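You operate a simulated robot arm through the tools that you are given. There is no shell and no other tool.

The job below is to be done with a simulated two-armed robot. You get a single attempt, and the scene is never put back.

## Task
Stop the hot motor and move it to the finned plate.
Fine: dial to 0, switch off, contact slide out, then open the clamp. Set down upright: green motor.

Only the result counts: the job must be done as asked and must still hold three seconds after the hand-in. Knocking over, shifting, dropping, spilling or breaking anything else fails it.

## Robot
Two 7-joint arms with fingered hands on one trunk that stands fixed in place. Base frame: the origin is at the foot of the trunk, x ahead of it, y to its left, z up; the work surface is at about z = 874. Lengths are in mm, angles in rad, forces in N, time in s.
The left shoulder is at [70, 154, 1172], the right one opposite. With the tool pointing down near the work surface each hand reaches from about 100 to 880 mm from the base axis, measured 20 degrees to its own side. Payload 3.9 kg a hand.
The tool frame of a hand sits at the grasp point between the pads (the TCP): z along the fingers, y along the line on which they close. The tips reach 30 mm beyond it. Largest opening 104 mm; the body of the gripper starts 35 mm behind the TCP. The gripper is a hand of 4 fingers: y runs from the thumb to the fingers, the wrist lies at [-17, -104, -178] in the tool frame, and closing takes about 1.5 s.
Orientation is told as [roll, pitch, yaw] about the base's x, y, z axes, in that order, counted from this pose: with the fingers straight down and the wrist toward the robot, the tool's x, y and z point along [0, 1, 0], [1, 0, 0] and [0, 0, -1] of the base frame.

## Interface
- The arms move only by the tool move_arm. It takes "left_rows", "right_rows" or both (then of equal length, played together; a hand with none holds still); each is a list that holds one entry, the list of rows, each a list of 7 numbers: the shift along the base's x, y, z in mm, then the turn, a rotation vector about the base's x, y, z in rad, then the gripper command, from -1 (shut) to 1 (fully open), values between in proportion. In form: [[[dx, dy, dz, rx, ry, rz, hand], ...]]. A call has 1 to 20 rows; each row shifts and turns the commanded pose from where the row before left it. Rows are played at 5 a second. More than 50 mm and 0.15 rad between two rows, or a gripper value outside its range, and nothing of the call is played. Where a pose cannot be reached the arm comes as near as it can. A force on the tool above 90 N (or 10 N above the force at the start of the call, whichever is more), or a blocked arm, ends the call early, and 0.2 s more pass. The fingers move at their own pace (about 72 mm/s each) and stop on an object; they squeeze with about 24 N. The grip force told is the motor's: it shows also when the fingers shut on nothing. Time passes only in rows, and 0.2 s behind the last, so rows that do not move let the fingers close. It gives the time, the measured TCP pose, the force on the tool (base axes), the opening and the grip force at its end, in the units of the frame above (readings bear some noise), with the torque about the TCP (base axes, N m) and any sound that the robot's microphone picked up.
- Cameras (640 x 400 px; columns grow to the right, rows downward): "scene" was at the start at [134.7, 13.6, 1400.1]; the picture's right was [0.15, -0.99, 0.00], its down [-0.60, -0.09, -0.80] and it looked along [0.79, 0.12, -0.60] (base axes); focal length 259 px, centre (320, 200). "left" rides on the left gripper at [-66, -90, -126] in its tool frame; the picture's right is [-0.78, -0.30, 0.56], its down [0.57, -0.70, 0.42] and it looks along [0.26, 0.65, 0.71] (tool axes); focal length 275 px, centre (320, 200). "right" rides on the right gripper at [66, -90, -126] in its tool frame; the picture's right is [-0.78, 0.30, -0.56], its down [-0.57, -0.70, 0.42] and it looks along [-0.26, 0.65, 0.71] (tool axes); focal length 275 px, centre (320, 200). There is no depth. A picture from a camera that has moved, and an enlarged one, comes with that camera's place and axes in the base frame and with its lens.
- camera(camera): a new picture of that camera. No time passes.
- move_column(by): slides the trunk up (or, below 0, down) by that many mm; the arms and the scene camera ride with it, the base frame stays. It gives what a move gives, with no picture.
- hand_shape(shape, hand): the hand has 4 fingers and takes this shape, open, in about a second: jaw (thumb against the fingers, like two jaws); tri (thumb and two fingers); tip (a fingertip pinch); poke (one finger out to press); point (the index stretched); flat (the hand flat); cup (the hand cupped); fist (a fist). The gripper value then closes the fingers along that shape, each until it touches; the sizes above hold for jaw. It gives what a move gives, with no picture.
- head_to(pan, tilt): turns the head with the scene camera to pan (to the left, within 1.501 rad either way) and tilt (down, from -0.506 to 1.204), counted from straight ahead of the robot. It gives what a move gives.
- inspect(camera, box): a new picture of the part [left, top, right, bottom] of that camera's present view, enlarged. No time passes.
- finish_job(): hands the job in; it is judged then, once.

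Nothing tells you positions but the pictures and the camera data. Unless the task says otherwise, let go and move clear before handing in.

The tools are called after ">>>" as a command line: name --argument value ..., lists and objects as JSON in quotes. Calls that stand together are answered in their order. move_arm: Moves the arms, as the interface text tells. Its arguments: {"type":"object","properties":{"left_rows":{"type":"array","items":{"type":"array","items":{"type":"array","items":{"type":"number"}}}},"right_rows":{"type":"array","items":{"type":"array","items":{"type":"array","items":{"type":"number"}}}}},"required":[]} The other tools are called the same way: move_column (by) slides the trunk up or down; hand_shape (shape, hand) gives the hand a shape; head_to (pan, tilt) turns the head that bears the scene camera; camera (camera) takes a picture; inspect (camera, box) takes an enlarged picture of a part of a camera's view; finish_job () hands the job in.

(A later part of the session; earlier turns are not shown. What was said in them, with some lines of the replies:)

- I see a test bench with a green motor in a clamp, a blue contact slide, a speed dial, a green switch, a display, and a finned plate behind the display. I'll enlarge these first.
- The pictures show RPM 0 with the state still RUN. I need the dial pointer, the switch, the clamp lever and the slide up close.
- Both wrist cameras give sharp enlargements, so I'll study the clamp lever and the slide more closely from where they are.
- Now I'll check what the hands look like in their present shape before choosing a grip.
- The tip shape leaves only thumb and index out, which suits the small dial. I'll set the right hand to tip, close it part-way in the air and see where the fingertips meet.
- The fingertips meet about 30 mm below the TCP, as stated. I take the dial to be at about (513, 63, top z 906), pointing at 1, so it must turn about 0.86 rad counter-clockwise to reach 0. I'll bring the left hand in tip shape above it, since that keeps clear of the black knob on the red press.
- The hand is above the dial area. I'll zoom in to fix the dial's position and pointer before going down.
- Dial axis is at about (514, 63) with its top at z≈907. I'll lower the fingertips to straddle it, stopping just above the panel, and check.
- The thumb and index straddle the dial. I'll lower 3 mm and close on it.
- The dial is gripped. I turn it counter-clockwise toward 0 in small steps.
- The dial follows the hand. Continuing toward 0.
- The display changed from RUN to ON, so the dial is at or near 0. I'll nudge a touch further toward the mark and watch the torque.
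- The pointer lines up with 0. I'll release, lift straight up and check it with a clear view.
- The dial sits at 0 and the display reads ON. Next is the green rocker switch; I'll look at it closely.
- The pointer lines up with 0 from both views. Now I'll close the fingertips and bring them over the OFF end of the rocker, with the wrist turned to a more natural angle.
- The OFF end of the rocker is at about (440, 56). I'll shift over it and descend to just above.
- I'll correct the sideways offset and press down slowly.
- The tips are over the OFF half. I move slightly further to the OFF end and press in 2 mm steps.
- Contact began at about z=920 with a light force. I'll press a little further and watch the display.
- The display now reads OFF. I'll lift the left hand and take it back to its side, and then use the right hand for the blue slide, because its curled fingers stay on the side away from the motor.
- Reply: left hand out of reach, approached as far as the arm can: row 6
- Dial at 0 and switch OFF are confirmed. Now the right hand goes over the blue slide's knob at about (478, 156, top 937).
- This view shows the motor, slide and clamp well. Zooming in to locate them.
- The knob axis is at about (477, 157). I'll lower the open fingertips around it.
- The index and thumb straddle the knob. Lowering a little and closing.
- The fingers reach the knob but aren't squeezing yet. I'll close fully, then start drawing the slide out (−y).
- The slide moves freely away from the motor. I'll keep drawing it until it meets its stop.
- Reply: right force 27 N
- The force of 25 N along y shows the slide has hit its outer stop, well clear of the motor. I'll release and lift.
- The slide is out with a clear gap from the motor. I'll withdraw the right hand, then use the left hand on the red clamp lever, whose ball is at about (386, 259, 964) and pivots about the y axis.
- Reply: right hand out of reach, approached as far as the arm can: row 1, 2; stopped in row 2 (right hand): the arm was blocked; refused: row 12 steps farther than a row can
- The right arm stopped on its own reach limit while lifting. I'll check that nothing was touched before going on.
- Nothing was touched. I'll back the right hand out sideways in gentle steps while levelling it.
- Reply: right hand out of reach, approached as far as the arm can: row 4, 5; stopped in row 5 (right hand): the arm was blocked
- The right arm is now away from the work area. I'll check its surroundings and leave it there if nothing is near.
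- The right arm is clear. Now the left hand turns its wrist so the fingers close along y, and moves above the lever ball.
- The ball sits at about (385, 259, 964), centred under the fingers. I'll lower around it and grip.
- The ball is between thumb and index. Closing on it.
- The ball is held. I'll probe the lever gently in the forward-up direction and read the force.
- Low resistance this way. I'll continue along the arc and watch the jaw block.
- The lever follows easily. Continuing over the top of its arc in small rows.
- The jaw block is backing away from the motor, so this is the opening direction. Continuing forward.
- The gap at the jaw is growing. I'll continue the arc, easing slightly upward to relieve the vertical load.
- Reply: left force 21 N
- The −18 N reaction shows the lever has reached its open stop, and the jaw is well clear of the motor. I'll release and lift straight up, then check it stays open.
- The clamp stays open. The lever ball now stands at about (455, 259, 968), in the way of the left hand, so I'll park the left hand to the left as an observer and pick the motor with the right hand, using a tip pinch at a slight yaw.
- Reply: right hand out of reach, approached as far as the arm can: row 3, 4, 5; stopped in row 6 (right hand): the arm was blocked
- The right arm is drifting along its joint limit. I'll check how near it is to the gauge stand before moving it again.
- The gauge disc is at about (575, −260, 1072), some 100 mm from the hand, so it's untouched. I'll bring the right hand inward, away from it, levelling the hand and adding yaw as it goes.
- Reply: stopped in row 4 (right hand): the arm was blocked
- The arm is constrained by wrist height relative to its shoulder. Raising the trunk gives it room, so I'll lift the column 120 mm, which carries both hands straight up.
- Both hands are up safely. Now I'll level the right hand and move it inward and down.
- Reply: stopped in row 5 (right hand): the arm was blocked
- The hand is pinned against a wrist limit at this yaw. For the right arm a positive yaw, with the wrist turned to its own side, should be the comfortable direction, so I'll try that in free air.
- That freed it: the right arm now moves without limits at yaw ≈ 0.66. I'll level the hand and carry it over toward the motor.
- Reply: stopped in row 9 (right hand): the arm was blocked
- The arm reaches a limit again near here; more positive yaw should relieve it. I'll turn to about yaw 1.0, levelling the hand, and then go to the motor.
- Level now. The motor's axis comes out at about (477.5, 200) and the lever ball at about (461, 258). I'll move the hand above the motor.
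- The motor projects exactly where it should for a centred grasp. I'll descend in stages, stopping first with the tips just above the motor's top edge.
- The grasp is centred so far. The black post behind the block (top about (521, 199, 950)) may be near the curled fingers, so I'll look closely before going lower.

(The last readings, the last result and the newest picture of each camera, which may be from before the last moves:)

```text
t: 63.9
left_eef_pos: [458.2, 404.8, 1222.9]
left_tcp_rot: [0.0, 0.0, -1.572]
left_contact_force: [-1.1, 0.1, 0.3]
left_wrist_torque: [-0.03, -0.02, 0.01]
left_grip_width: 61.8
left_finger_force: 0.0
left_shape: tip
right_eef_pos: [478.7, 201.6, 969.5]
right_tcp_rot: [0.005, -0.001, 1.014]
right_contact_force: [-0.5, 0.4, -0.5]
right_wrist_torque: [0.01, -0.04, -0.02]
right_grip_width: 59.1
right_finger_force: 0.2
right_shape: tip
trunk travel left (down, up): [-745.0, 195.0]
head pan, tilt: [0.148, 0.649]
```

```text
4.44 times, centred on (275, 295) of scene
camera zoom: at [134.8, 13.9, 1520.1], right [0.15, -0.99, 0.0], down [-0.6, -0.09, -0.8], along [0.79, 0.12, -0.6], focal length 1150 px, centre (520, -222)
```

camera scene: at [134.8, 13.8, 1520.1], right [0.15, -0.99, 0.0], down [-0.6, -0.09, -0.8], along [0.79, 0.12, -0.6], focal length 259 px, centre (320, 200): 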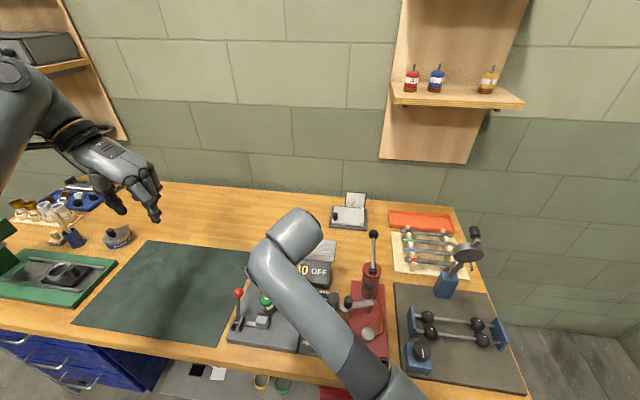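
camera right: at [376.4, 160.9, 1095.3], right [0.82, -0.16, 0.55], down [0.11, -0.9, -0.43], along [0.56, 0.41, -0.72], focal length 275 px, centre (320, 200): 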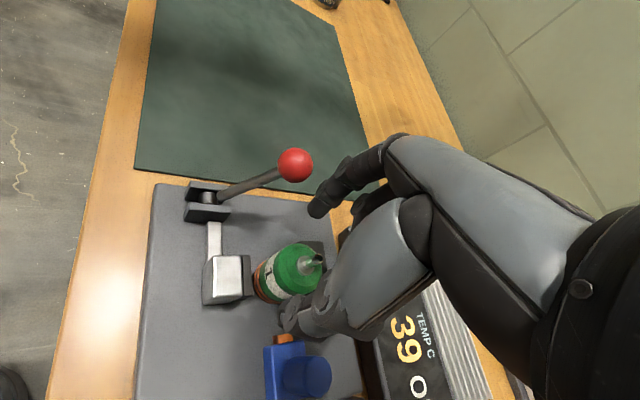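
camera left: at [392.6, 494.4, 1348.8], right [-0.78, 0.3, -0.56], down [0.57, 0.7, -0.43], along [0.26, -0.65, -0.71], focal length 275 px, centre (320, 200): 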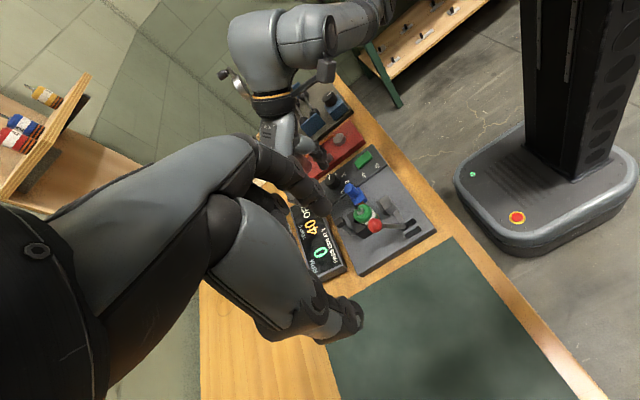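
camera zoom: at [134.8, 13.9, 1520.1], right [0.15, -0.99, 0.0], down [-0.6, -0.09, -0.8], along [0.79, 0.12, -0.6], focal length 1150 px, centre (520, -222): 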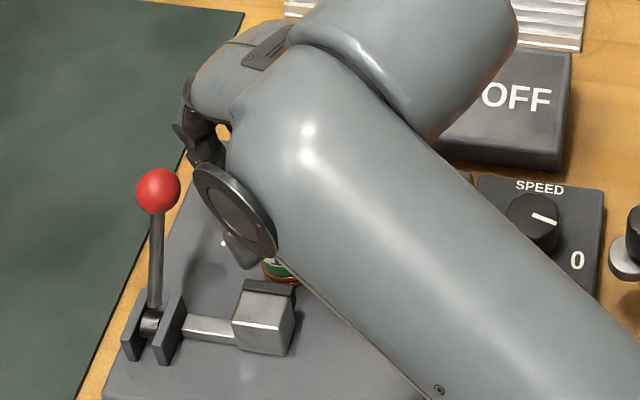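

The middle finger's lowest point clears the post by about 20 mm now, so there's room to descend roughly that far. I'll go down in small steps with the force watched.

>>> move_arm --right_rows '[[[-1, -1, -6, 0, 0, 0, 0.15], [0, 0, -5, 0, 0, 0, 0.15], [0, 0, -4, 0, 0, 0, 0.15], [0, 0, -3, 0, 0, 0, 0.15], [0, 0, 0, 0, 0, 0, 0.15]]]'

>>> inspect --camera "left" --box '[310, 190, 370, 240]'

>>> inspect --camera "right" --box '[230, 160, 370, 340]'

```text
t: 65.1
left_eef_pos: [457.5, 405.7, 1224.3]
left_tcp_rot: [0.0, 0.0, -1.573]
left_contact_force: [0.0, 0.0, 0.4]
left_wrist_torque: [-0.02, -0.02, -0.01]
left_grip_width: 62.2
left_finger_force: 0.0
left_shape: tip
right_eef_pos: [476.3, 198.3, 951.4]
right_tcp_rot: [0.005, 0.001, 1.014]
right_contact_force: [-0.4, -0.5, 0.0]
right_wrist_torque: [-0.01, 0.0, -0.02]
right_grip_width: 59.3
right_finger_force: 0.1
right_shape: tip
trunk travel left (down, up): [-745.0, 195.0]
head pan, tilt: [0.148, 0.649]
```

```text
8.00 times, centred on (340, 215) of left
camera zoom: at [392.5, 494.5, 1348.7], right [-0.78, 0.3, -0.56], down [0.57, 0.7, -0.42], along [0.26, -0.65, -0.71], focal length 2202 px, centre (160, 80)
```

zoom: 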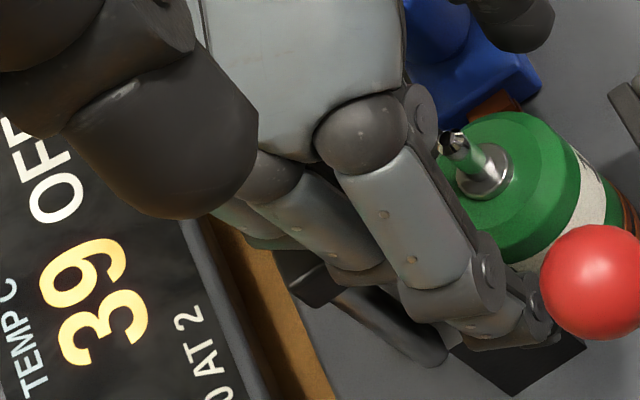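

```text
2.22 times, centred on (300, 250) of right
camera zoom: at [374.2, 157.3, 1076.9], right [0.82, -0.16, 0.55], down [0.11, -0.9, -0.43], along [0.56, 0.41, -0.72], focal length 612 px, centre (364, 89)
```

zoom: 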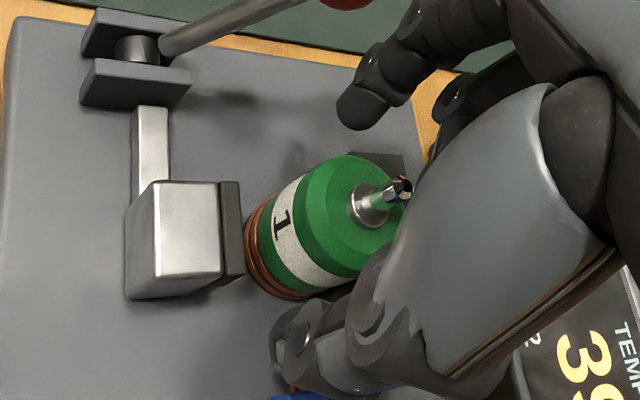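

No contact yet and the pinch is centred on the motor. I'll lower 4 mm more and close.

>>> move_arm --right_rows '[[[0.5, 1, -2, 0, 0, 0, 0.15], [0, 0, -2, 0, 0, 0, 0.15], [0, 0, 0, 0, 0, 0, 0.15]]]'

>>> move_arm --right_rows '[[[0, 0, 0, 0, 0, 0, -0.1], [0, 0, 0, 0, 0, 0, -0.4], [0, 0, 0, 0, 0, 0, -0.8], [0, 0, 0, 0, 0, 0, -1], [0, 0, 0, 0, 0, 0, -1], [0, 0, 0, 0, 0, 0, -1], [0, 0, 0, 0, 0, 0, -1]]]'

>>> inspect --camera "left" --box '[310, 190, 370, 240]'

>>> inspect --camera "right" --box '[230, 160, 370, 340]'

```text
t: 65.9
left_eef_pos: [457.0, 404.7, 1223.4]
left_tcp_rot: [0.001, 0.0, -1.571]
left_contact_force: [0.0, 0.3, -0.4]
left_wrist_torque: [0.02, 0.02, 0.02]
left_grip_width: 62.1
left_finger_force: 0.0
left_shape: tip
right_eef_pos: [477.1, 199.8, 946.3]
right_tcp_rot: [0.006, -0.001, 1.014]
right_contact_force: [0.4, 0.4, 0.2]
right_wrist_torque: [0.0, -0.01, 0.01]
right_grip_width: 59.4
right_finger_force: 0.2
right_shape: tip
trunk travel left (down, up): [-745.0, 195.0]
head pan, tilt: [0.148, 0.649]
```

```text
t: 67.5
left_eef_pos: [456.0, 404.9, 1223.9]
left_tcp_rot: [-0.001, 0.0, -1.571]
left_contact_force: [0.1, 0.6, -0.2]
left_wrist_torque: [0.0, 0.02, 0.04]
left_grip_width: 62.2
left_finger_force: 0.0
left_shape: tip
right_eef_pos: [477.0, 200.6, 948.4]
right_tcp_rot: [0.006, 0.0, 1.013]
right_contact_force: [-5.2, 1.8, 0.3]
right_wrist_torque: [0.03, 0.09, -0.01]
right_grip_width: 27.7
right_finger_force: 23.9
right_shape: tip
trunk travel left (down, up): [-745.0, 195.0]
head pan, tilt: [0.148, 0.649]
```

```text
8.00 times, centred on (340, 215) of left
camera zoom: at [391.5, 495.0, 1348.8], right [-0.78, 0.3, -0.56], down [0.57, 0.7, -0.42], along [0.26, -0.65, -0.71], focal length 2202 px, centre (160, 80)
```

zoom: 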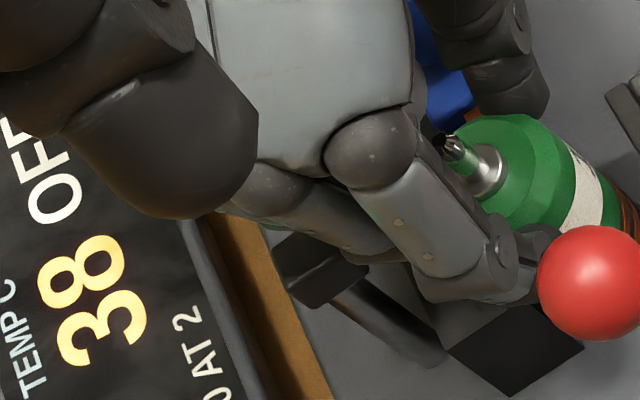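

```text
2.22 times, centred on (300, 250) of right
camera zoom: at [374.1, 159.3, 1073.7], right [0.82, -0.16, 0.55], down [0.11, -0.9, -0.43], along [0.56, 0.41, -0.72], focal length 612 px, centre (364, 89)
```

zoom: 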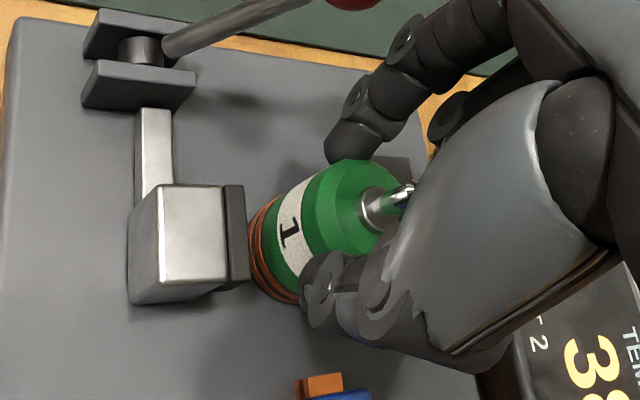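

The motor is held (grip 24 N, opening stopped on it). I'll lift straight up slowly, checking it comes along.

>>> move_arm --right_rows '[[[0, 0, 3, 0, 0, 0, -1], [0, 0, 5, 0, 0, 0, -1], [0, 0, 6, 0, 0, 0, -1], [0, 0, 6, 0, 0, 0, -1], [0, 0, 0, 0, 0, 0, -1]]]'

>>> inspect --camera "left" --box '[290, 160, 410, 260]'

>>> inspect --camera "right" --box '[230, 160, 370, 340]'

```text
t: 68.7
left_eef_pos: [458.1, 405.3, 1223.7]
left_tcp_rot: [0.0, 0.0, -1.573]
left_contact_force: [0.1, 0.0, -0.7]
left_wrist_torque: [0.01, 0.02, 0.0]
left_grip_width: 62.1
left_finger_force: 0.2
left_shape: tip
right_eef_pos: [478.1, 199.9, 967.8]
right_tcp_rot: [0.006, 0.003, 1.012]
right_contact_force: [-1.7, 0.6, -1.9]
right_wrist_torque: [0.08, 0.08, -0.01]
right_grip_width: 27.6
right_finger_force: 24.0
right_shape: tip
trunk travel left (down, up): [-745.0, 195.0]
head pan, tilt: [0.148, 0.649]
```

```text
4.00 times, centred on (350, 210) of left
camera zoom: at [392.6, 494.9, 1348.6], right [-0.78, 0.3, -0.56], down [0.57, 0.7, -0.43], along [0.26, -0.65, -0.71], focal length 1101 px, centre (200, 160)
```

zoom: 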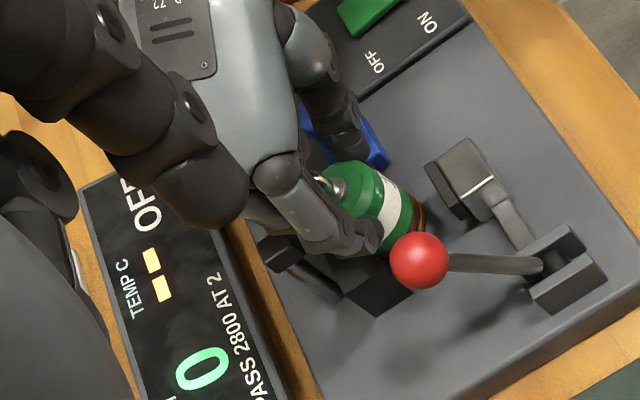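

```text
2.22 times, centred on (300, 250) of right
camera zoom: at [375.9, 158.6, 1093.5], right [0.82, -0.16, 0.55], down [0.11, -0.9, -0.43], along [0.56, 0.41, -0.72], focal length 612 px, centre (364, 89)
```

zoom: 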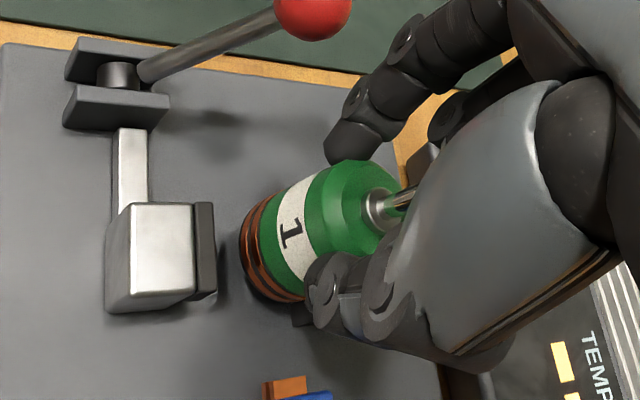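

The motor is up and hanging upright, and the clamp nest is empty. I'll raise it well clear of the post and display before moving across.

>>> move_arm --right_rows '[[[0, 0, 10, 0, 0, 0, -1], [0, 0, 12, 0, 0, 0, -1], [0, 0, 15, 0, 0, 0, -1], [0, 0, 15, 0, 0, 0, -1], [0, 0, 8, 0, 0, 0, -1], [0, 0, 0, 0, 0, 0, -1]]]'

>>> inspect --camera "left" --box '[260, 120, 440, 300]'

>>> camera --camera "right"

>>> camera --camera "scene"

```text
t: 70.1
left_eef_pos: [457.5, 406.2, 1225.2]
left_tcp_rot: [-0.001, 0.001, -1.573]
left_contact_force: [0.5, -0.9, -0.3]
left_wrist_torque: [0.01, 0.03, 0.01]
left_grip_width: 62.0
left_finger_force: 0.2
left_shape: tip
right_eef_pos: [477.6, 201.4, 1026.1]
right_tcp_rot: [0.006, -0.002, 1.014]
right_contact_force: [-1.0, -0.3, -1.7]
right_wrist_torque: [0.0, 0.02, 0.01]
right_grip_width: 27.2
right_finger_force: 24.3
right_shape: tip
trunk travel left (down, up): [-745.0, 195.0]
head pan, tilt: [0.148, 0.649]
```

```text
2.22 times, centred on (350, 210) of left
camera zoom: at [392.7, 494.7, 1348.6], right [-0.78, 0.3, -0.56], down [0.57, 0.7, -0.43], along [0.26, -0.65, -0.71], focal length 612 px, centre (253, 178)
```

zoom: 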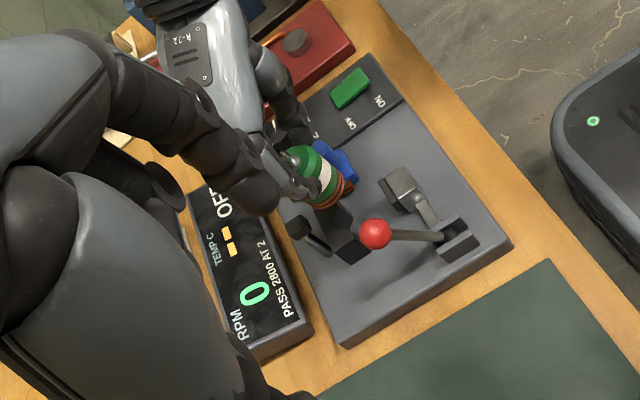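

```text
taken
camera right: at [374.8, 159.3, 1152.6], right [0.82, -0.16, 0.55], down [0.11, -0.9, -0.43], along [0.56, 0.41, -0.72], focal length 275 px, centre (320, 200)
```

right: 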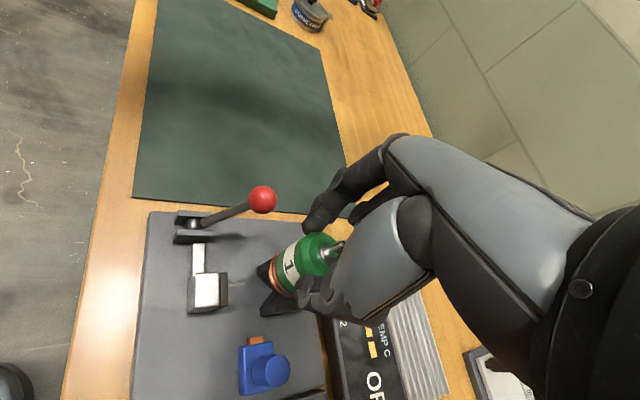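

```text
taken
camera scene: at [135.0, 14.2, 1520.0], right [0.15, -0.99, 0.0], down [-0.6, -0.09, -0.8], along [0.79, 0.12, -0.61], focal length 259 px, centre (320, 200)
```

scene: 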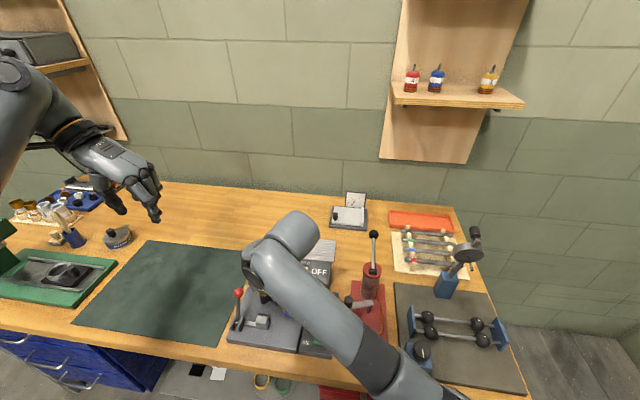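

The motor is about 60 mm clear of everything. The finned plate spans roughly x 663–745, y 56–267 with its fin tops near z 882–890, so I'll aim for its centre at (704, 160).

>>> move_arm --right_rows '[[[12, -3, 0, 0, 0, 0, -1], [22, -4, 0, 0, 0, 0, -1], [25, -4, 0, 0, 0, 0, -1], [25, -5, 0, 0, 0, 0, -1], [25, -5, 0, 0, 0, 0, -1], [25, -5, 0, 0, 0, 0, -1], [25, -5, 0, 0, 0, 0, -1], [25, -5, 0, 0, 0, 0, -1], [22, -4, 0, 0, 0, 0, -1], [15, -1, 0, 0, 0, 0, -1], [5, 0, 0, 0, 0, 0, -1], [0, 0, 0, 0, 0, 0, -1]]]'

>>> camera --camera "right"

>>> camera --camera "scene"

>>> camera --camera "left"

```text
t: 72.7
left_eef_pos: [458.8, 404.6, 1223.2]
left_tcp_rot: [0.0, 0.001, -1.572]
left_contact_force: [-0.9, 0.5, -0.8]
left_wrist_torque: [0.0, -0.01, 0.03]
left_grip_width: 61.8
left_finger_force: 0.0
left_shape: tip
right_eef_pos: [699.5, 157.2, 1026.3]
right_tcp_rot: [0.005, 0.0, 1.012]
right_contact_force: [-0.8, 0.6, -1.1]
right_wrist_torque: [0.03, -0.01, 0.0]
right_grip_width: 27.4
right_finger_force: 24.1
right_shape: tip
right hand out of reach, approached as far as the arm can: row 11
trunk travel left (down, up): [-745.0, 195.0]
head pan, tilt: [0.148, 0.649]
```

```text
taken
camera right: at [597.3, 116.5, 1153.8], right [0.82, -0.16, 0.55], down [0.11, -0.9, -0.43], along [0.56, 0.41, -0.72], focal length 275 px, centre (320, 200)
```

right: 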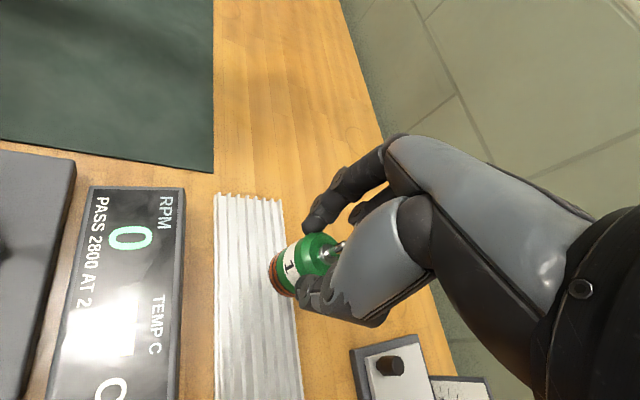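

```text
taken
camera scene: at [135.3, 13.6, 1520.0], right [0.15, -0.99, 0.0], down [-0.6, -0.09, -0.8], along [0.79, 0.12, -0.61], focal length 259 px, centre (320, 200)
```

scene: 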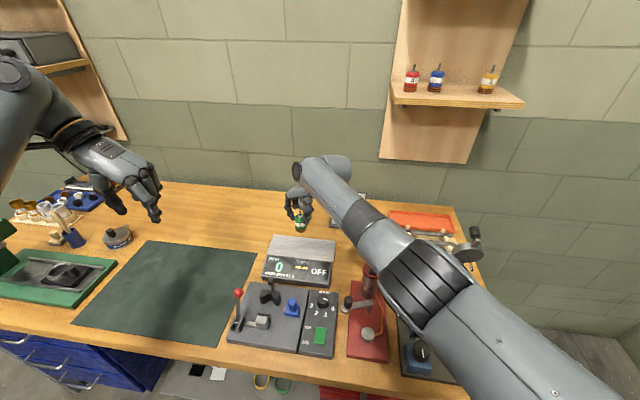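

```text
taken
camera left: at [393.0, 494.2, 1348.7], right [-0.78, 0.3, -0.56], down [0.57, 0.7, -0.42], along [0.26, -0.65, -0.71], focal length 275 px, centre (320, 200)
```

left: 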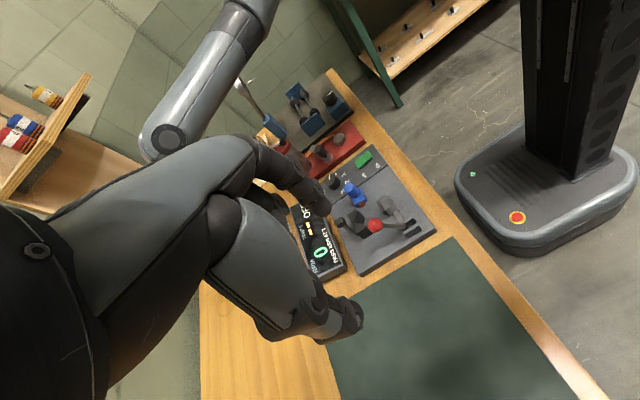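

The landing point under the motor lies well within the finned plate. The arm is almost fully stretched, so I'll lower it with the trunk, which keeps the hand pose: first 60 mm.

>>> move_column --by -60

>>> camera --camera "right"

>>> camera --camera "scene"

>>> inspect --camera "scene" --box '[240, 150, 360, 270]'

```text
t: 73.7
left_eef_pos: [456.3, 403.5, 1164.4]
left_tcp_rot: [-0.001, 0.001, -1.57]
left_contact_force: [0.3, -0.1, -0.7]
left_wrist_torque: [-0.02, 0.01, -0.02]
left_grip_width: 62.2
left_finger_force: 0.1
left_shape: tip
right_eef_pos: [699.0, 158.4, 968.4]
right_tcp_rot: [0.005, 0.0, 1.012]
right_contact_force: [-0.5, 0.7, -1.1]
right_wrist_torque: [-0.04, 0.01, 0.02]
right_grip_width: 27.1
right_finger_force: 23.8
right_shape: tip
trunk travel left (down, up): [-685.0, 255.0]
head pan, tilt: [0.148, 0.649]
```

```text
taken
camera right: at [597.0, 116.6, 1094.0], right [0.82, -0.16, 0.55], down [0.11, -0.9, -0.43], along [0.56, 0.41, -0.72], focal length 275 px, centre (320, 200)
```

right: 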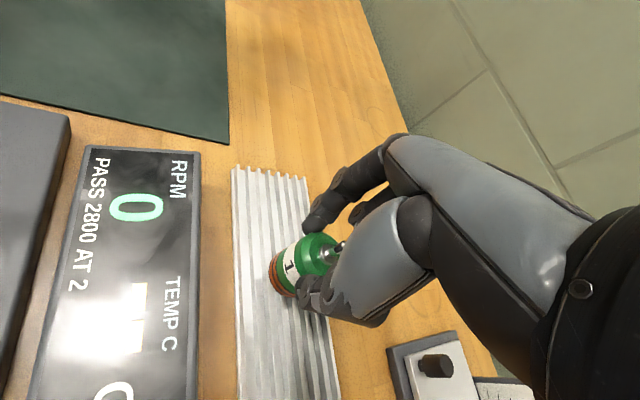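

```text
taken
camera scene: at [134.8, 13.8, 1460.1], right [0.15, -0.99, 0.0], down [-0.6, -0.09, -0.8], along [0.79, 0.12, -0.6], focal length 259 px, centre (320, 200)
```

scene: 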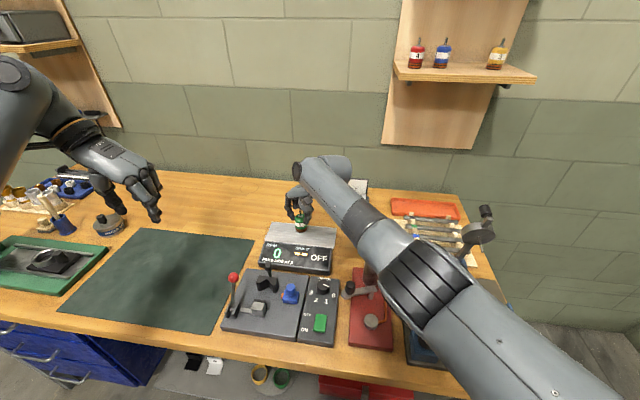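

```text
3.33 times, centred on (300, 210) of scene
camera zoom: at [134.8, 13.8, 1460.1], right [0.15, -0.99, 0.0], down [-0.6, -0.09, -0.8], along [0.79, 0.12, -0.6], focal length 863 px, centre (387, 167)
```

zoom: 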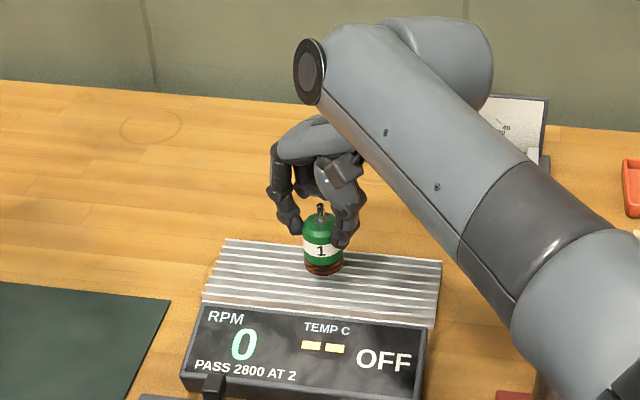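

The motor hangs upright over the middle of the finned plate. I'll lower in small steps with the arm, feeling for contact.

>>> move_arm --right_rows '[[[0, 0, -4, 0, 0, 0, -1], [0, 0, -4, 0, 0, 0, -1], [0, 0, -4, 0, 0, 0, -1], [0, 0, 0, 0, 0, 0, -1]]]'

>>> inspect --camera "scene" --box '[270, 190, 330, 250]'

>>> inspect --camera "right" --box '[220, 180, 360, 340]'

```text
t: 74.7
left_eef_pos: [458.3, 404.1, 1163.3]
left_tcp_rot: [0.001, -0.002, -1.575]
left_contact_force: [-0.1, 0.4, -0.6]
left_wrist_torque: [0.01, 0.0, 0.02]
left_grip_width: 61.9
left_finger_force: 0.1
left_shape: tip
right_eef_pos: [699.7, 157.8, 953.6]
right_tcp_rot: [0.005, 0.0, 1.012]
right_contact_force: [-0.9, -0.4, -1.1]
right_wrist_torque: [0.0, 0.01, 0.0]
right_grip_width: 26.9
right_finger_force: 24.0
right_shape: tip
trunk travel left (down, up): [-685.0, 255.0]
head pan, tilt: [0.148, 0.649]
```

```text
6.67 times, centred on (300, 220) of scene
camera zoom: at [135.0, 14.4, 1460.0], right [0.15, -0.99, 0.0], down [-0.6, -0.09, -0.8], along [0.79, 0.12, -0.61], focal length 1726 px, centre (453, 67)
```

zoom: 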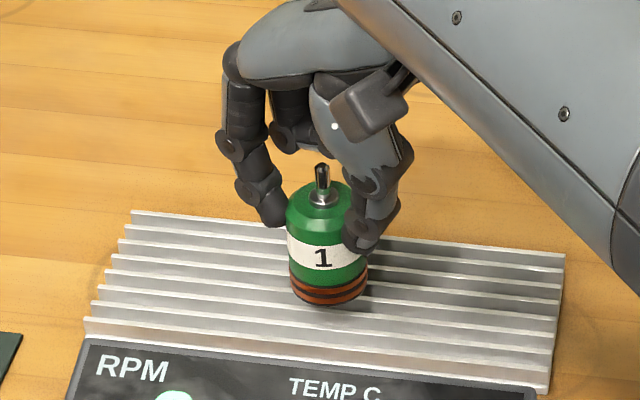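

```text
2.50 times, centred on (290, 260) of right
camera zoom: at [596.6, 117.0, 1080.6], right [0.82, -0.16, 0.55], down [0.11, -0.9, -0.43], along [0.57, 0.41, -0.72], focal length 688 px, centre (395, 50)
```

zoom: 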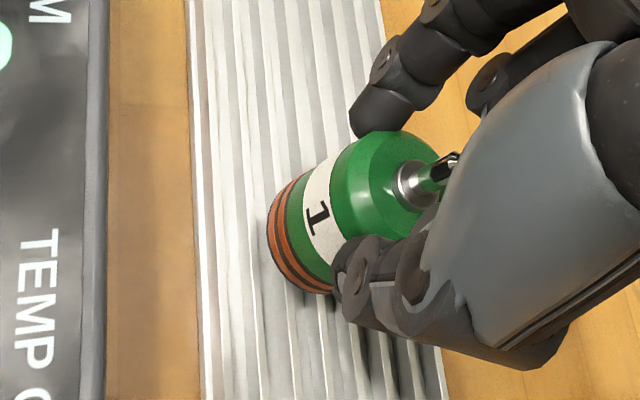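

A few millimetres remain. Continuing down in 1.5 mm steps.

>>> move_arm --right_rows '[[[0, 0, -1.5, 0, 0, 0, -1], [0, 0, -1.5, 0, 0, 0, -1], [0, 0, -1.5, 0, 0, 0, -1], [0, 0, 0, 0, 0, 0, -1]]]'

>>> inspect --camera "scene" --box '[280, 205, 320, 245]'

```text
t: 75.7
left_eef_pos: [457.2, 404.5, 1163.7]
left_tcp_rot: [0.0, 0.001, -1.571]
left_contact_force: [0.6, 0.1, -0.2]
left_wrist_torque: [-0.01, 0.01, 0.01]
left_grip_width: 62.1
left_finger_force: 0.1
left_shape: tip
right_eef_pos: [699.4, 157.8, 950.7]
right_tcp_rot: [0.005, 0.001, 1.011]
right_contact_force: [-0.3, -0.2, -1.4]
right_wrist_torque: [0.0, 0.01, 0.03]
right_grip_width: 27.3
right_finger_force: 23.6
right_shape: tip
trunk travel left (down, up): [-685.0, 255.0]
head pan, tilt: [0.148, 0.649]
```

```text
10.00 times, centred on (300, 225) of scene
camera zoom: at [135.1, 14.1, 1460.0], right [0.15, -0.99, 0.0], down [-0.6, -0.09, -0.8], along [0.79, 0.12, -0.61], focal length 2588 px, centre (520, -50)
```

zoom: 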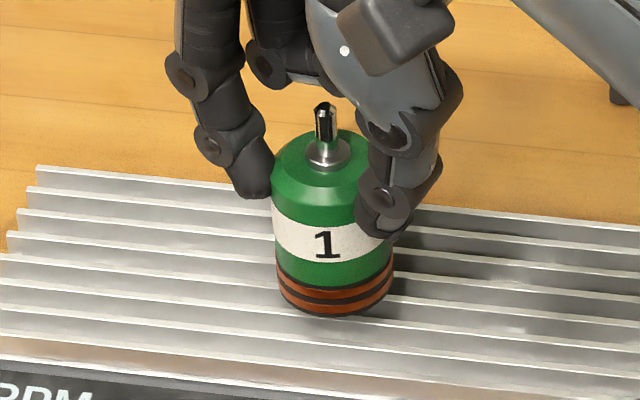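

>>> move_arm --right_rows '[[[0, 0, -1.5, 0, 0, 0, -1], [0, 0, -1.5, 0, 0, 0, -1], [0, 0, 0, 0, 0, 0, -1]]]'

>>> inspect --camera "scene" --box '[280, 205, 320, 245]'

```text
t: 76.5
left_eef_pos: [458.1, 404.4, 1162.6]
left_tcp_rot: [0.0, 0.0, -1.573]
left_contact_force: [0.1, 0.0, -0.7]
left_wrist_torque: [0.02, 0.01, 0.03]
left_grip_width: 62.2
left_finger_force: 0.1
left_shape: tip
right_eef_pos: [698.6, 156.3, 946.8]
right_tcp_rot: [0.004, 0.0, 1.013]
right_contact_force: [0.1, -0.3, -0.5]
right_wrist_torque: [0.02, 0.0, -0.01]
right_grip_width: 27.1
right_finger_force: 23.9
right_shape: tip
trunk travel left (down, up): [-685.0, 255.0]
head pan, tilt: [0.148, 0.649]
```

```text
10.00 times, centred on (300, 225) of scene
camera zoom: at [135.1, 14.1, 1460.0], right [0.15, -0.99, 0.0], down [-0.6, -0.09, -0.8], along [0.79, 0.12, -0.61], focal length 2588 px, centre (520, -50)
```

zoom: 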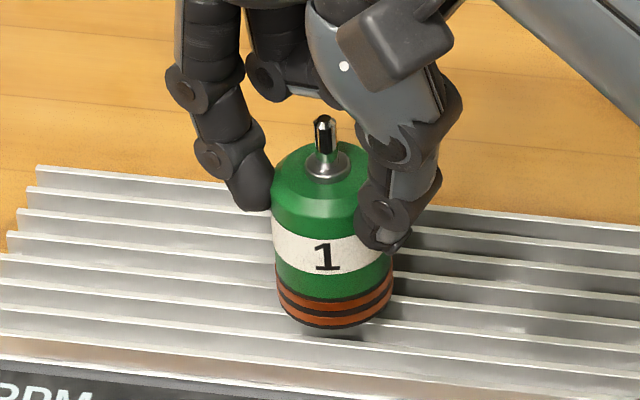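

Still slightly above or just touching. A bit further.

>>> move_arm --right_rows '[[[0, 0, -1.5, 0, 0, 0, -1], [0, 0, -1.5, 0, 0, 0, -1], [0, 0, 0, 0, 0, 0, -1]]]'

>>> inspect --camera "scene" --box '[280, 205, 320, 245]'

```text
t: 77.3
left_eef_pos: [457.4, 404.9, 1164.3]
left_tcp_rot: [-0.001, -0.001, -1.571]
left_contact_force: [0.0, -0.1, -0.3]
left_wrist_torque: [-0.01, -0.02, 0.01]
left_grip_width: 62.2
left_finger_force: 0.0
left_shape: tip
right_eef_pos: [698.5, 159.3, 944.7]
right_tcp_rot: [0.002, 0.0, 1.013]
right_contact_force: [-0.3, 0.0, -1.3]
right_wrist_torque: [0.0, 0.02, 0.02]
right_grip_width: 27.1
right_finger_force: 24.0
right_shape: tip
trunk travel left (down, up): [-685.0, 255.0]
head pan, tilt: [0.148, 0.649]
```

```text
10.00 times, centred on (300, 225) of scene
camera zoom: at [135.0, 14.3, 1460.0], right [0.15, -0.99, 0.0], down [-0.6, -0.09, -0.8], along [0.79, 0.12, -0.61], focal length 2588 px, centre (520, -50)
```

zoom: 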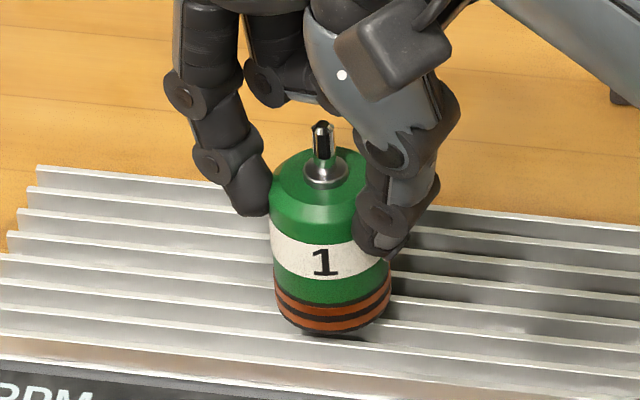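

>>> move_arm --right_rows '[[[0, 0, -1.5, 0, 0, 0, -1], [0, 0, -1.5, 0, 0, 0, -1], [0, 0, 0, 0, 0, 0, -1]]]'

>>> inspect --camera "scene" --box '[280, 205, 320, 245]'

```text
t: 78.1
left_eef_pos: [458.0, 405.1, 1164.2]
left_tcp_rot: [0.0, 0.0, -1.574]
left_contact_force: [-0.1, -0.3, -0.7]
left_wrist_torque: [0.01, -0.04, 0.0]
left_grip_width: 62.2
left_finger_force: 0.1
left_shape: tip
right_eef_pos: [698.3, 157.2, 941.0]
right_tcp_rot: [0.006, 0.0, 1.012]
right_contact_force: [-0.4, 0.1, -0.7]
right_wrist_torque: [0.0, -0.01, -0.02]
right_grip_width: 27.4
right_finger_force: 23.8
right_shape: tip
trunk travel left (down, up): [-685.0, 255.0]
head pan, tilt: [0.148, 0.649]
```

```text
10.00 times, centred on (300, 225) of scene
camera zoom: at [135.2, 13.9, 1460.0], right [0.15, -0.99, 0.0], down [-0.6, -0.09, -0.8], along [0.79, 0.12, -0.61], focal length 2588 px, centre (520, -50)
```

zoom: 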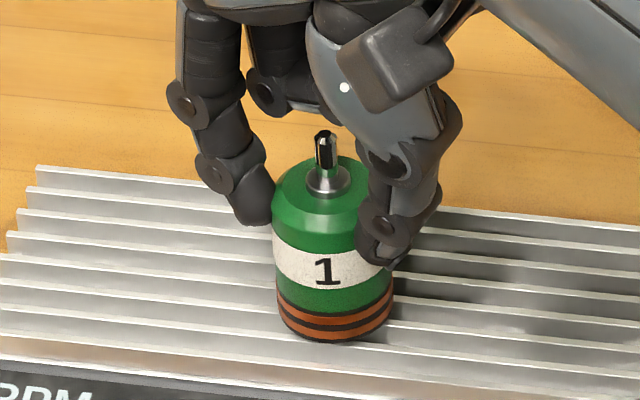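

No contact yet; it's still descending freely. Continuing.

>>> move_arm --right_rows '[[[0, 0, -1.5, 0, 0, 0, -1], [0, 0, -1.5, 0, 0, 0, -1], [0, 0, 0, 0, 0, 0, -1]]]'

>>> inspect --camera "scene" --box '[280, 205, 320, 245]'

>>> inspect --camera "right" --box '[220, 180, 360, 340]'

```text
t: 78.9
left_eef_pos: [457.8, 405.1, 1164.7]
left_tcp_rot: [0.0, 0.002, -1.572]
left_contact_force: [0.6, 0.2, -0.9]
left_wrist_torque: [-0.01, 0.0, -0.02]
left_grip_width: 62.4
left_finger_force: 0.2
left_shape: tip
right_eef_pos: [699.2, 156.7, 940.7]
right_tcp_rot: [0.004, -0.001, 1.013]
right_contact_force: [-0.7, 0.2, -0.9]
right_wrist_torque: [0.0, 0.01, -0.01]
right_grip_width: 27.0
right_finger_force: 24.5
right_shape: tip
right hand out of reach, approached as far as the arm can: row 2
trunk travel left (down, up): [-685.0, 255.0]
head pan, tilt: [0.148, 0.649]
```

```text
10.00 times, centred on (300, 225) of scene
camera zoom: at [135.1, 14.1, 1460.0], right [0.15, -0.99, 0.0], down [-0.6, -0.09, -0.8], along [0.79, 0.12, -0.61], focal length 2588 px, centre (520, -50)
```

zoom: 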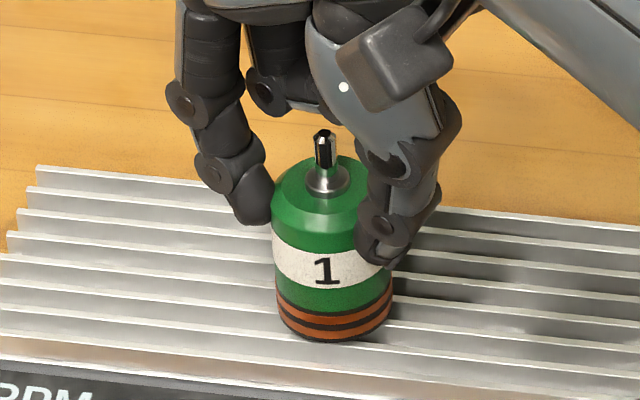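

```text
2.50 times, centred on (290, 260) of right
camera zoom: at [594.9, 116.5, 1067.7], right [0.82, -0.16, 0.55], down [0.11, -0.9, -0.43], along [0.57, 0.41, -0.71], focal length 688 px, centre (395, 50)
```

zoom: 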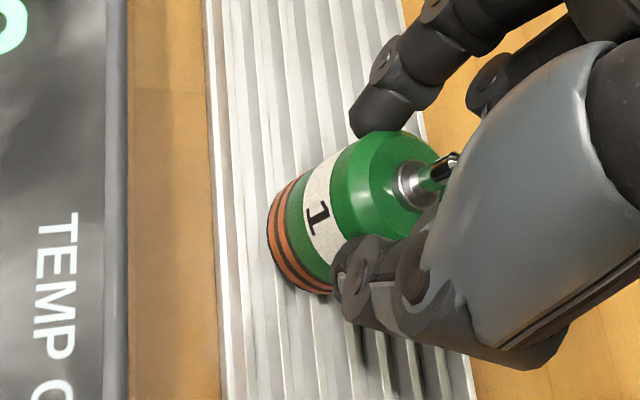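

The arm is at its reach limit, so I'll finish the last few millimetres with the trunk in small steps.

>>> move_column --by -3

>>> inspect --camera "scene" --box '[280, 205, 320, 245]'

```text
t: 79.4
left_eef_pos: [458.1, 404.2, 1160.6]
left_tcp_rot: [0.0, 0.0, -1.573]
left_contact_force: [-0.1, 0.2, 0.8]
left_wrist_torque: [0.0, 0.0, 0.04]
left_grip_width: 62.1
left_finger_force: 0.0
left_shape: tip
right_eef_pos: [698.0, 158.1, 938.0]
right_tcp_rot: [0.004, -0.001, 1.012]
right_contact_force: [-0.4, -0.5, 0.3]
right_wrist_torque: [0.02, -0.03, -0.02]
right_grip_width: 27.3
right_finger_force: 24.1
right_shape: tip
trunk travel left (down, up): [-682.0, 258.0]
head pan, tilt: [0.148, 0.649]
```

```text
10.00 times, centred on (300, 225) of scene
camera zoom: at [134.8, 14.1, 1457.0], right [0.15, -0.99, 0.0], down [-0.6, -0.09, -0.8], along [0.79, 0.12, -0.61], focal length 2588 px, centre (520, -50)
```

zoom: 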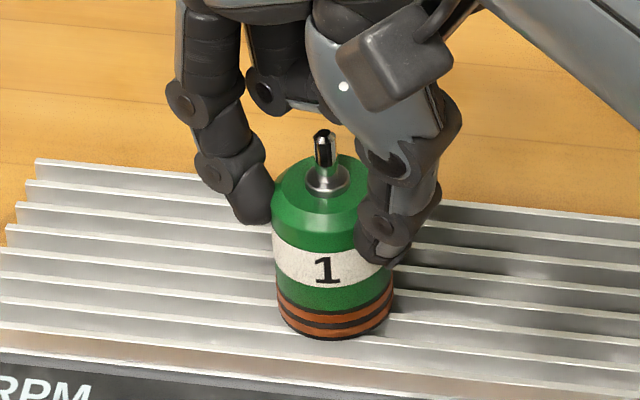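

>>> move_column --by -2

>>> inspect --camera "scene" --box '[280, 205, 320, 245]'

```text
t: 79.9
left_eef_pos: [457.1, 404.0, 1159.6]
left_tcp_rot: [0.001, 0.001, -1.573]
left_contact_force: [0.1, 0.0, -0.7]
left_wrist_torque: [0.01, -0.02, 0.02]
left_grip_width: 61.9
left_finger_force: 0.0
left_shape: tip
right_eef_pos: [696.7, 156.7, 938.6]
right_tcp_rot: [0.004, -0.001, 1.012]
right_contact_force: [-0.9, -0.2, 5.5]
right_wrist_torque: [0.04, 0.02, 0.01]
right_grip_width: 27.5
right_finger_force: 24.2
right_shape: tip
trunk travel left (down, up): [-680.0, 260.0]
head pan, tilt: [0.148, 0.649]
```

```text
10.00 times, centred on (300, 225) of scene
camera zoom: at [133.9, 13.8, 1455.2], right [0.15, -0.99, 0.0], down [-0.6, -0.09, -0.8], along [0.79, 0.12, -0.6], focal length 2588 px, centre (520, -50)
```

zoom: 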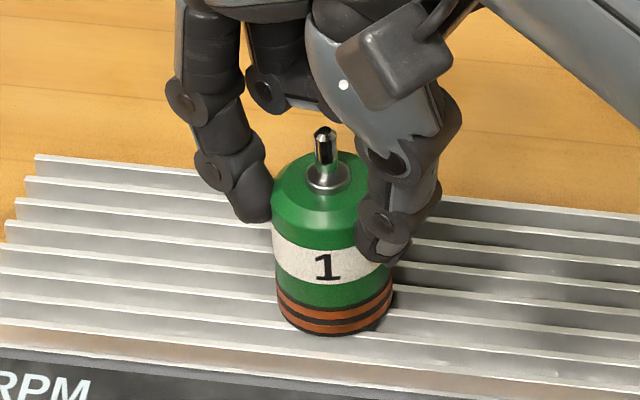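

The reaction jumped to +5.5 N, so the motor is resting on the fins. I'll open the fingers gently.

>>> move_arm --right_rows '[[[0, 0, 0, 0, 0, 0, -0.6], [0, 0, 0, 0, 0, 0, -0.4], [0, 0, 0, 0, 0, 0, -0.2], [0, 0, 0, 0, 0, 0, 0.0], [0, 0, 0, 0, 0, 0, 0.15], [0, 0, 0, 0, 0, 0, 0.15]]]'

>>> inspect --camera "scene" --box '[270, 195, 330, 250]'

>>> inspect --camera "right" --box '[220, 180, 360, 340]'

```text
t: 81.3
left_eef_pos: [458.4, 403.4, 1159.8]
left_tcp_rot: [0.001, 0.0, -1.573]
left_contact_force: [0.0, -0.5, 0.3]
left_wrist_torque: [0.0, -0.03, 0.0]
left_grip_width: 62.2
left_finger_force: 0.0
left_shape: tip
right_eef_pos: [697.3, 156.8, 935.7]
right_tcp_rot: [0.004, -0.003, 1.014]
right_contact_force: [0.6, -0.9, 2.8]
right_wrist_torque: [0.0, 0.01, -0.04]
right_grip_width: 59.5
right_finger_force: 0.0
right_shape: tip
trunk travel left (down, up): [-680.0, 260.0]
head pan, tilt: [0.148, 0.649]
```

```text
7.27 times, centred on (300, 222) of scene
camera zoom: at [134.4, 13.7, 1455.1], right [0.15, -0.99, 0.0], down [-0.6, -0.09, -0.8], along [0.79, 0.12, -0.6], focal length 1882 px, centre (466, 36)
```

zoom: 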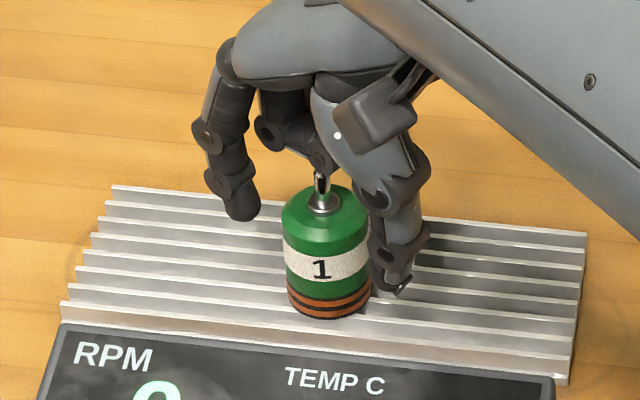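

```text
2.50 times, centred on (290, 260) of right
camera zoom: at [594.4, 116.1, 1063.0], right [0.82, -0.16, 0.55], down [0.11, -0.9, -0.43], along [0.57, 0.41, -0.71], focal length 688 px, centre (395, 50)
```

zoom: 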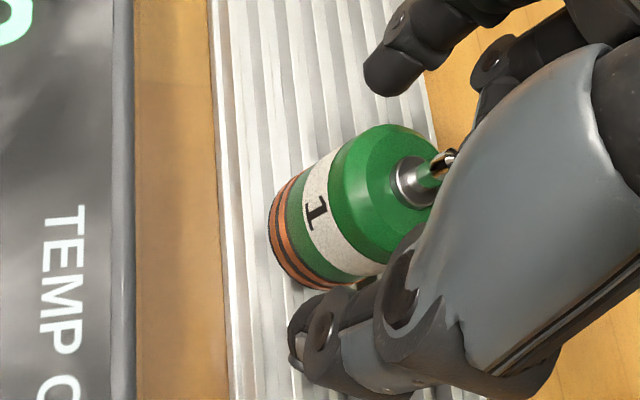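

The motor stands on its own between the open fingers. I'll lift straight up, slowly at first.

>>> move_arm --right_rows '[[[0, 0, 3, 0, 0, 0, 0.15], [0, 0, 5, 0, 0, 0, 0.15], [0, 0, 8, 0, 0, 0, 0.15], [0, 0, 12, 0, 0, 0, 0.15], [0, 0, 20, 0, 0, 0, 0.15], [0, 0, 25, 0, 0, 0, 0.15], [0, 0, 0, 0, 0, 0, 0.15]]]'

>>> inspect --camera "scene" --box '[250, 170, 350, 270]'

>>> camera --camera "right"

```text
t: 82.9
left_eef_pos: [458.2, 404.8, 1158.6]
left_tcp_rot: [0.001, 0.0, -1.573]
left_contact_force: [-0.1, -0.3, -0.1]
left_wrist_torque: [-0.02, 0.05, -0.01]
left_grip_width: 61.9
left_finger_force: 0.1
left_shape: tip
right_eef_pos: [697.3, 159.0, 994.9]
right_tcp_rot: [0.0, -0.003, 1.014]
right_contact_force: [0.2, 0.7, 0.6]
right_wrist_torque: [0.01, 0.0, -0.03]
right_grip_width: 59.6
right_finger_force: 0.1
right_shape: tip
right hand out of reach, approached as far as the arm can: row 6
trunk travel left (down, up): [-680.0, 260.0]
head pan, tilt: [0.148, 0.649]
```

```text
4.00 times, centred on (300, 220) of scene
camera zoom: at [134.9, 14.2, 1455.0], right [0.15, -0.99, 0.0], down [-0.6, -0.09, -0.8], along [0.79, 0.12, -0.61], focal length 1035 px, centre (400, 120)
```

zoom: 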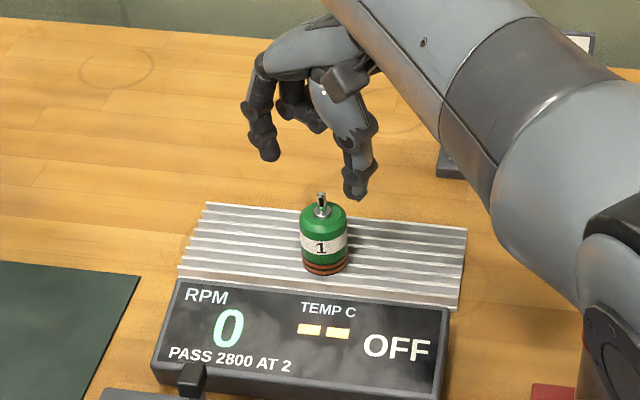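

```text
taken
camera right: at [595.1, 117.4, 1121.2], right [0.82, -0.16, 0.56], down [0.11, -0.9, -0.43], along [0.57, 0.41, -0.71], focal length 275 px, centre (320, 200)
```

right: 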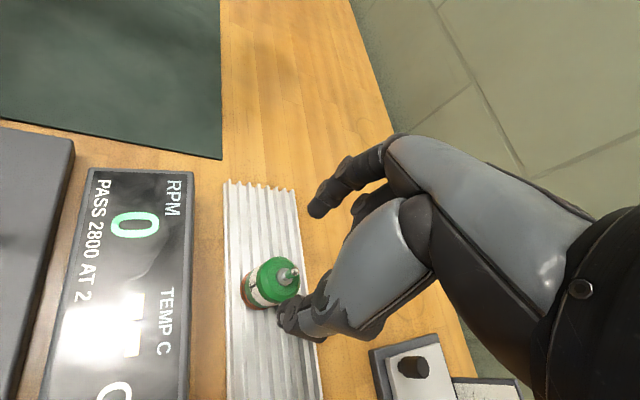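

The green motor stands upright on the finned plate and the hand is above it. I'll raise the trunk to lift both hands well clear, then check every control once more.

>>> move_column --by 100

>>> camera --camera "scene"

>>> inspect --camera "scene" --box '[210, 210, 370, 370]'

>>> camera --camera "right"

```text
t: 84.2
left_eef_pos: [457.2, 405.1, 1258.5]
left_tcp_rot: [-0.001, 0.0, -1.573]
left_contact_force: [0.0, -0.7, 0.0]
left_wrist_torque: [0.0, -0.01, -0.02]
left_grip_width: 62.2
left_finger_force: 0.2
left_shape: tip
right_eef_pos: [699.2, 159.6, 1095.8]
right_tcp_rot: [0.001, -0.003, 1.013]
right_contact_force: [-0.1, 0.8, 1.0]
right_wrist_torque: [-0.01, 0.04, 0.0]
right_grip_width: 59.6
right_finger_force: 0.1
right_shape: tip
trunk travel left (down, up): [-780.0, 160.0]
head pan, tilt: [0.148, 0.649]
```

```text
taken
camera scene: at [135.0, 14.2, 1555.0], right [0.15, -0.99, 0.0], down [-0.6, -0.09, -0.8], along [0.79, 0.12, -0.61], focal length 259 px, centre (320, 200)
```

scene: 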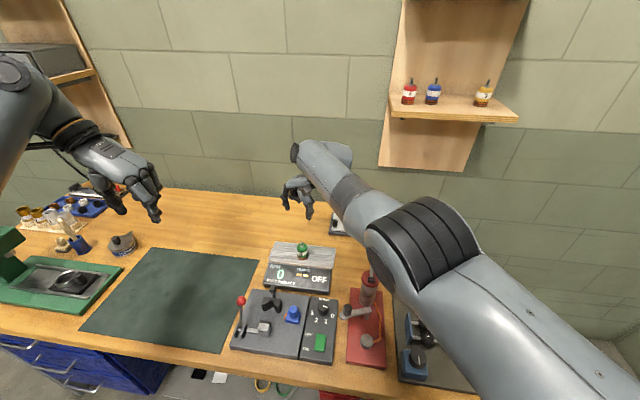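

```text
2.50 times, centred on (290, 290) of scene
camera zoom: at [135.0, 14.2, 1555.0], right [0.15, -0.99, 0.0], down [-0.6, -0.09, -0.8], along [0.79, 0.12, -0.61], focal length 647 px, centre (395, -25)
```

zoom: 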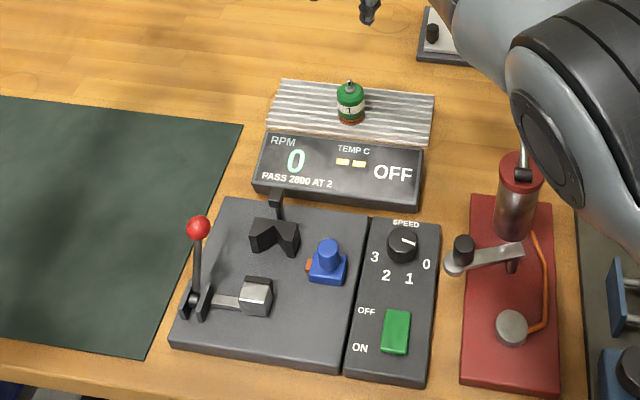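

```text
taken
camera right: at [595.3, 117.4, 1221.1], right [0.81, -0.16, 0.56], down [0.11, -0.9, -0.43], along [0.57, 0.41, -0.71], focal length 275 px, centre (320, 200)
```

right: 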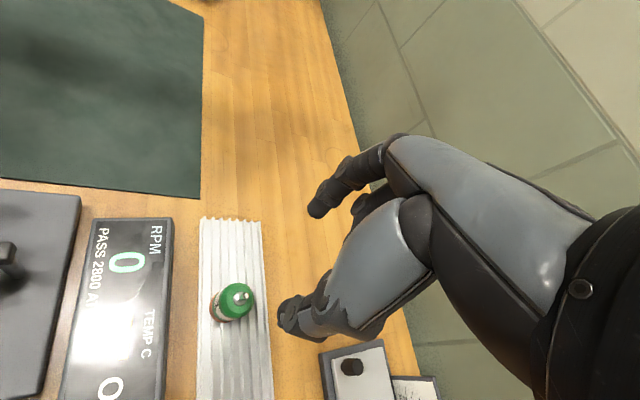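

Everything checks out: the dial is at 0, the switch is OFF, the slide is out, the clamp is open, and the green motor stands upright on the finned plate with both hands clear. I'm handing in.

>>> finish_job

```text
The job is handed in.
```

I stopped the motor and moved it to the finned plate. I followed the order you gave and handed the job in:

- **Dial:** turned from 1 to 0, and the pointer lines up with the 0 mark.
- **Switch:** pressed to OFF, which the display confirms.
- **Contact slide:** pulled out to its stop, well clear of the motor.
- **Clamp:** lever pushed over to its open stop, and it stayed open.
- **Green motor:** lifted out and set upright near the middle of the finned plate, where it stayed upright after I let go.

The last pictures showed both hands clear of the motor and nothing knocked over or moved. The right arm hid the gauge stand and part of the right-hand bench in that view. I last saw the stand undisturbed just before picking up the motor.
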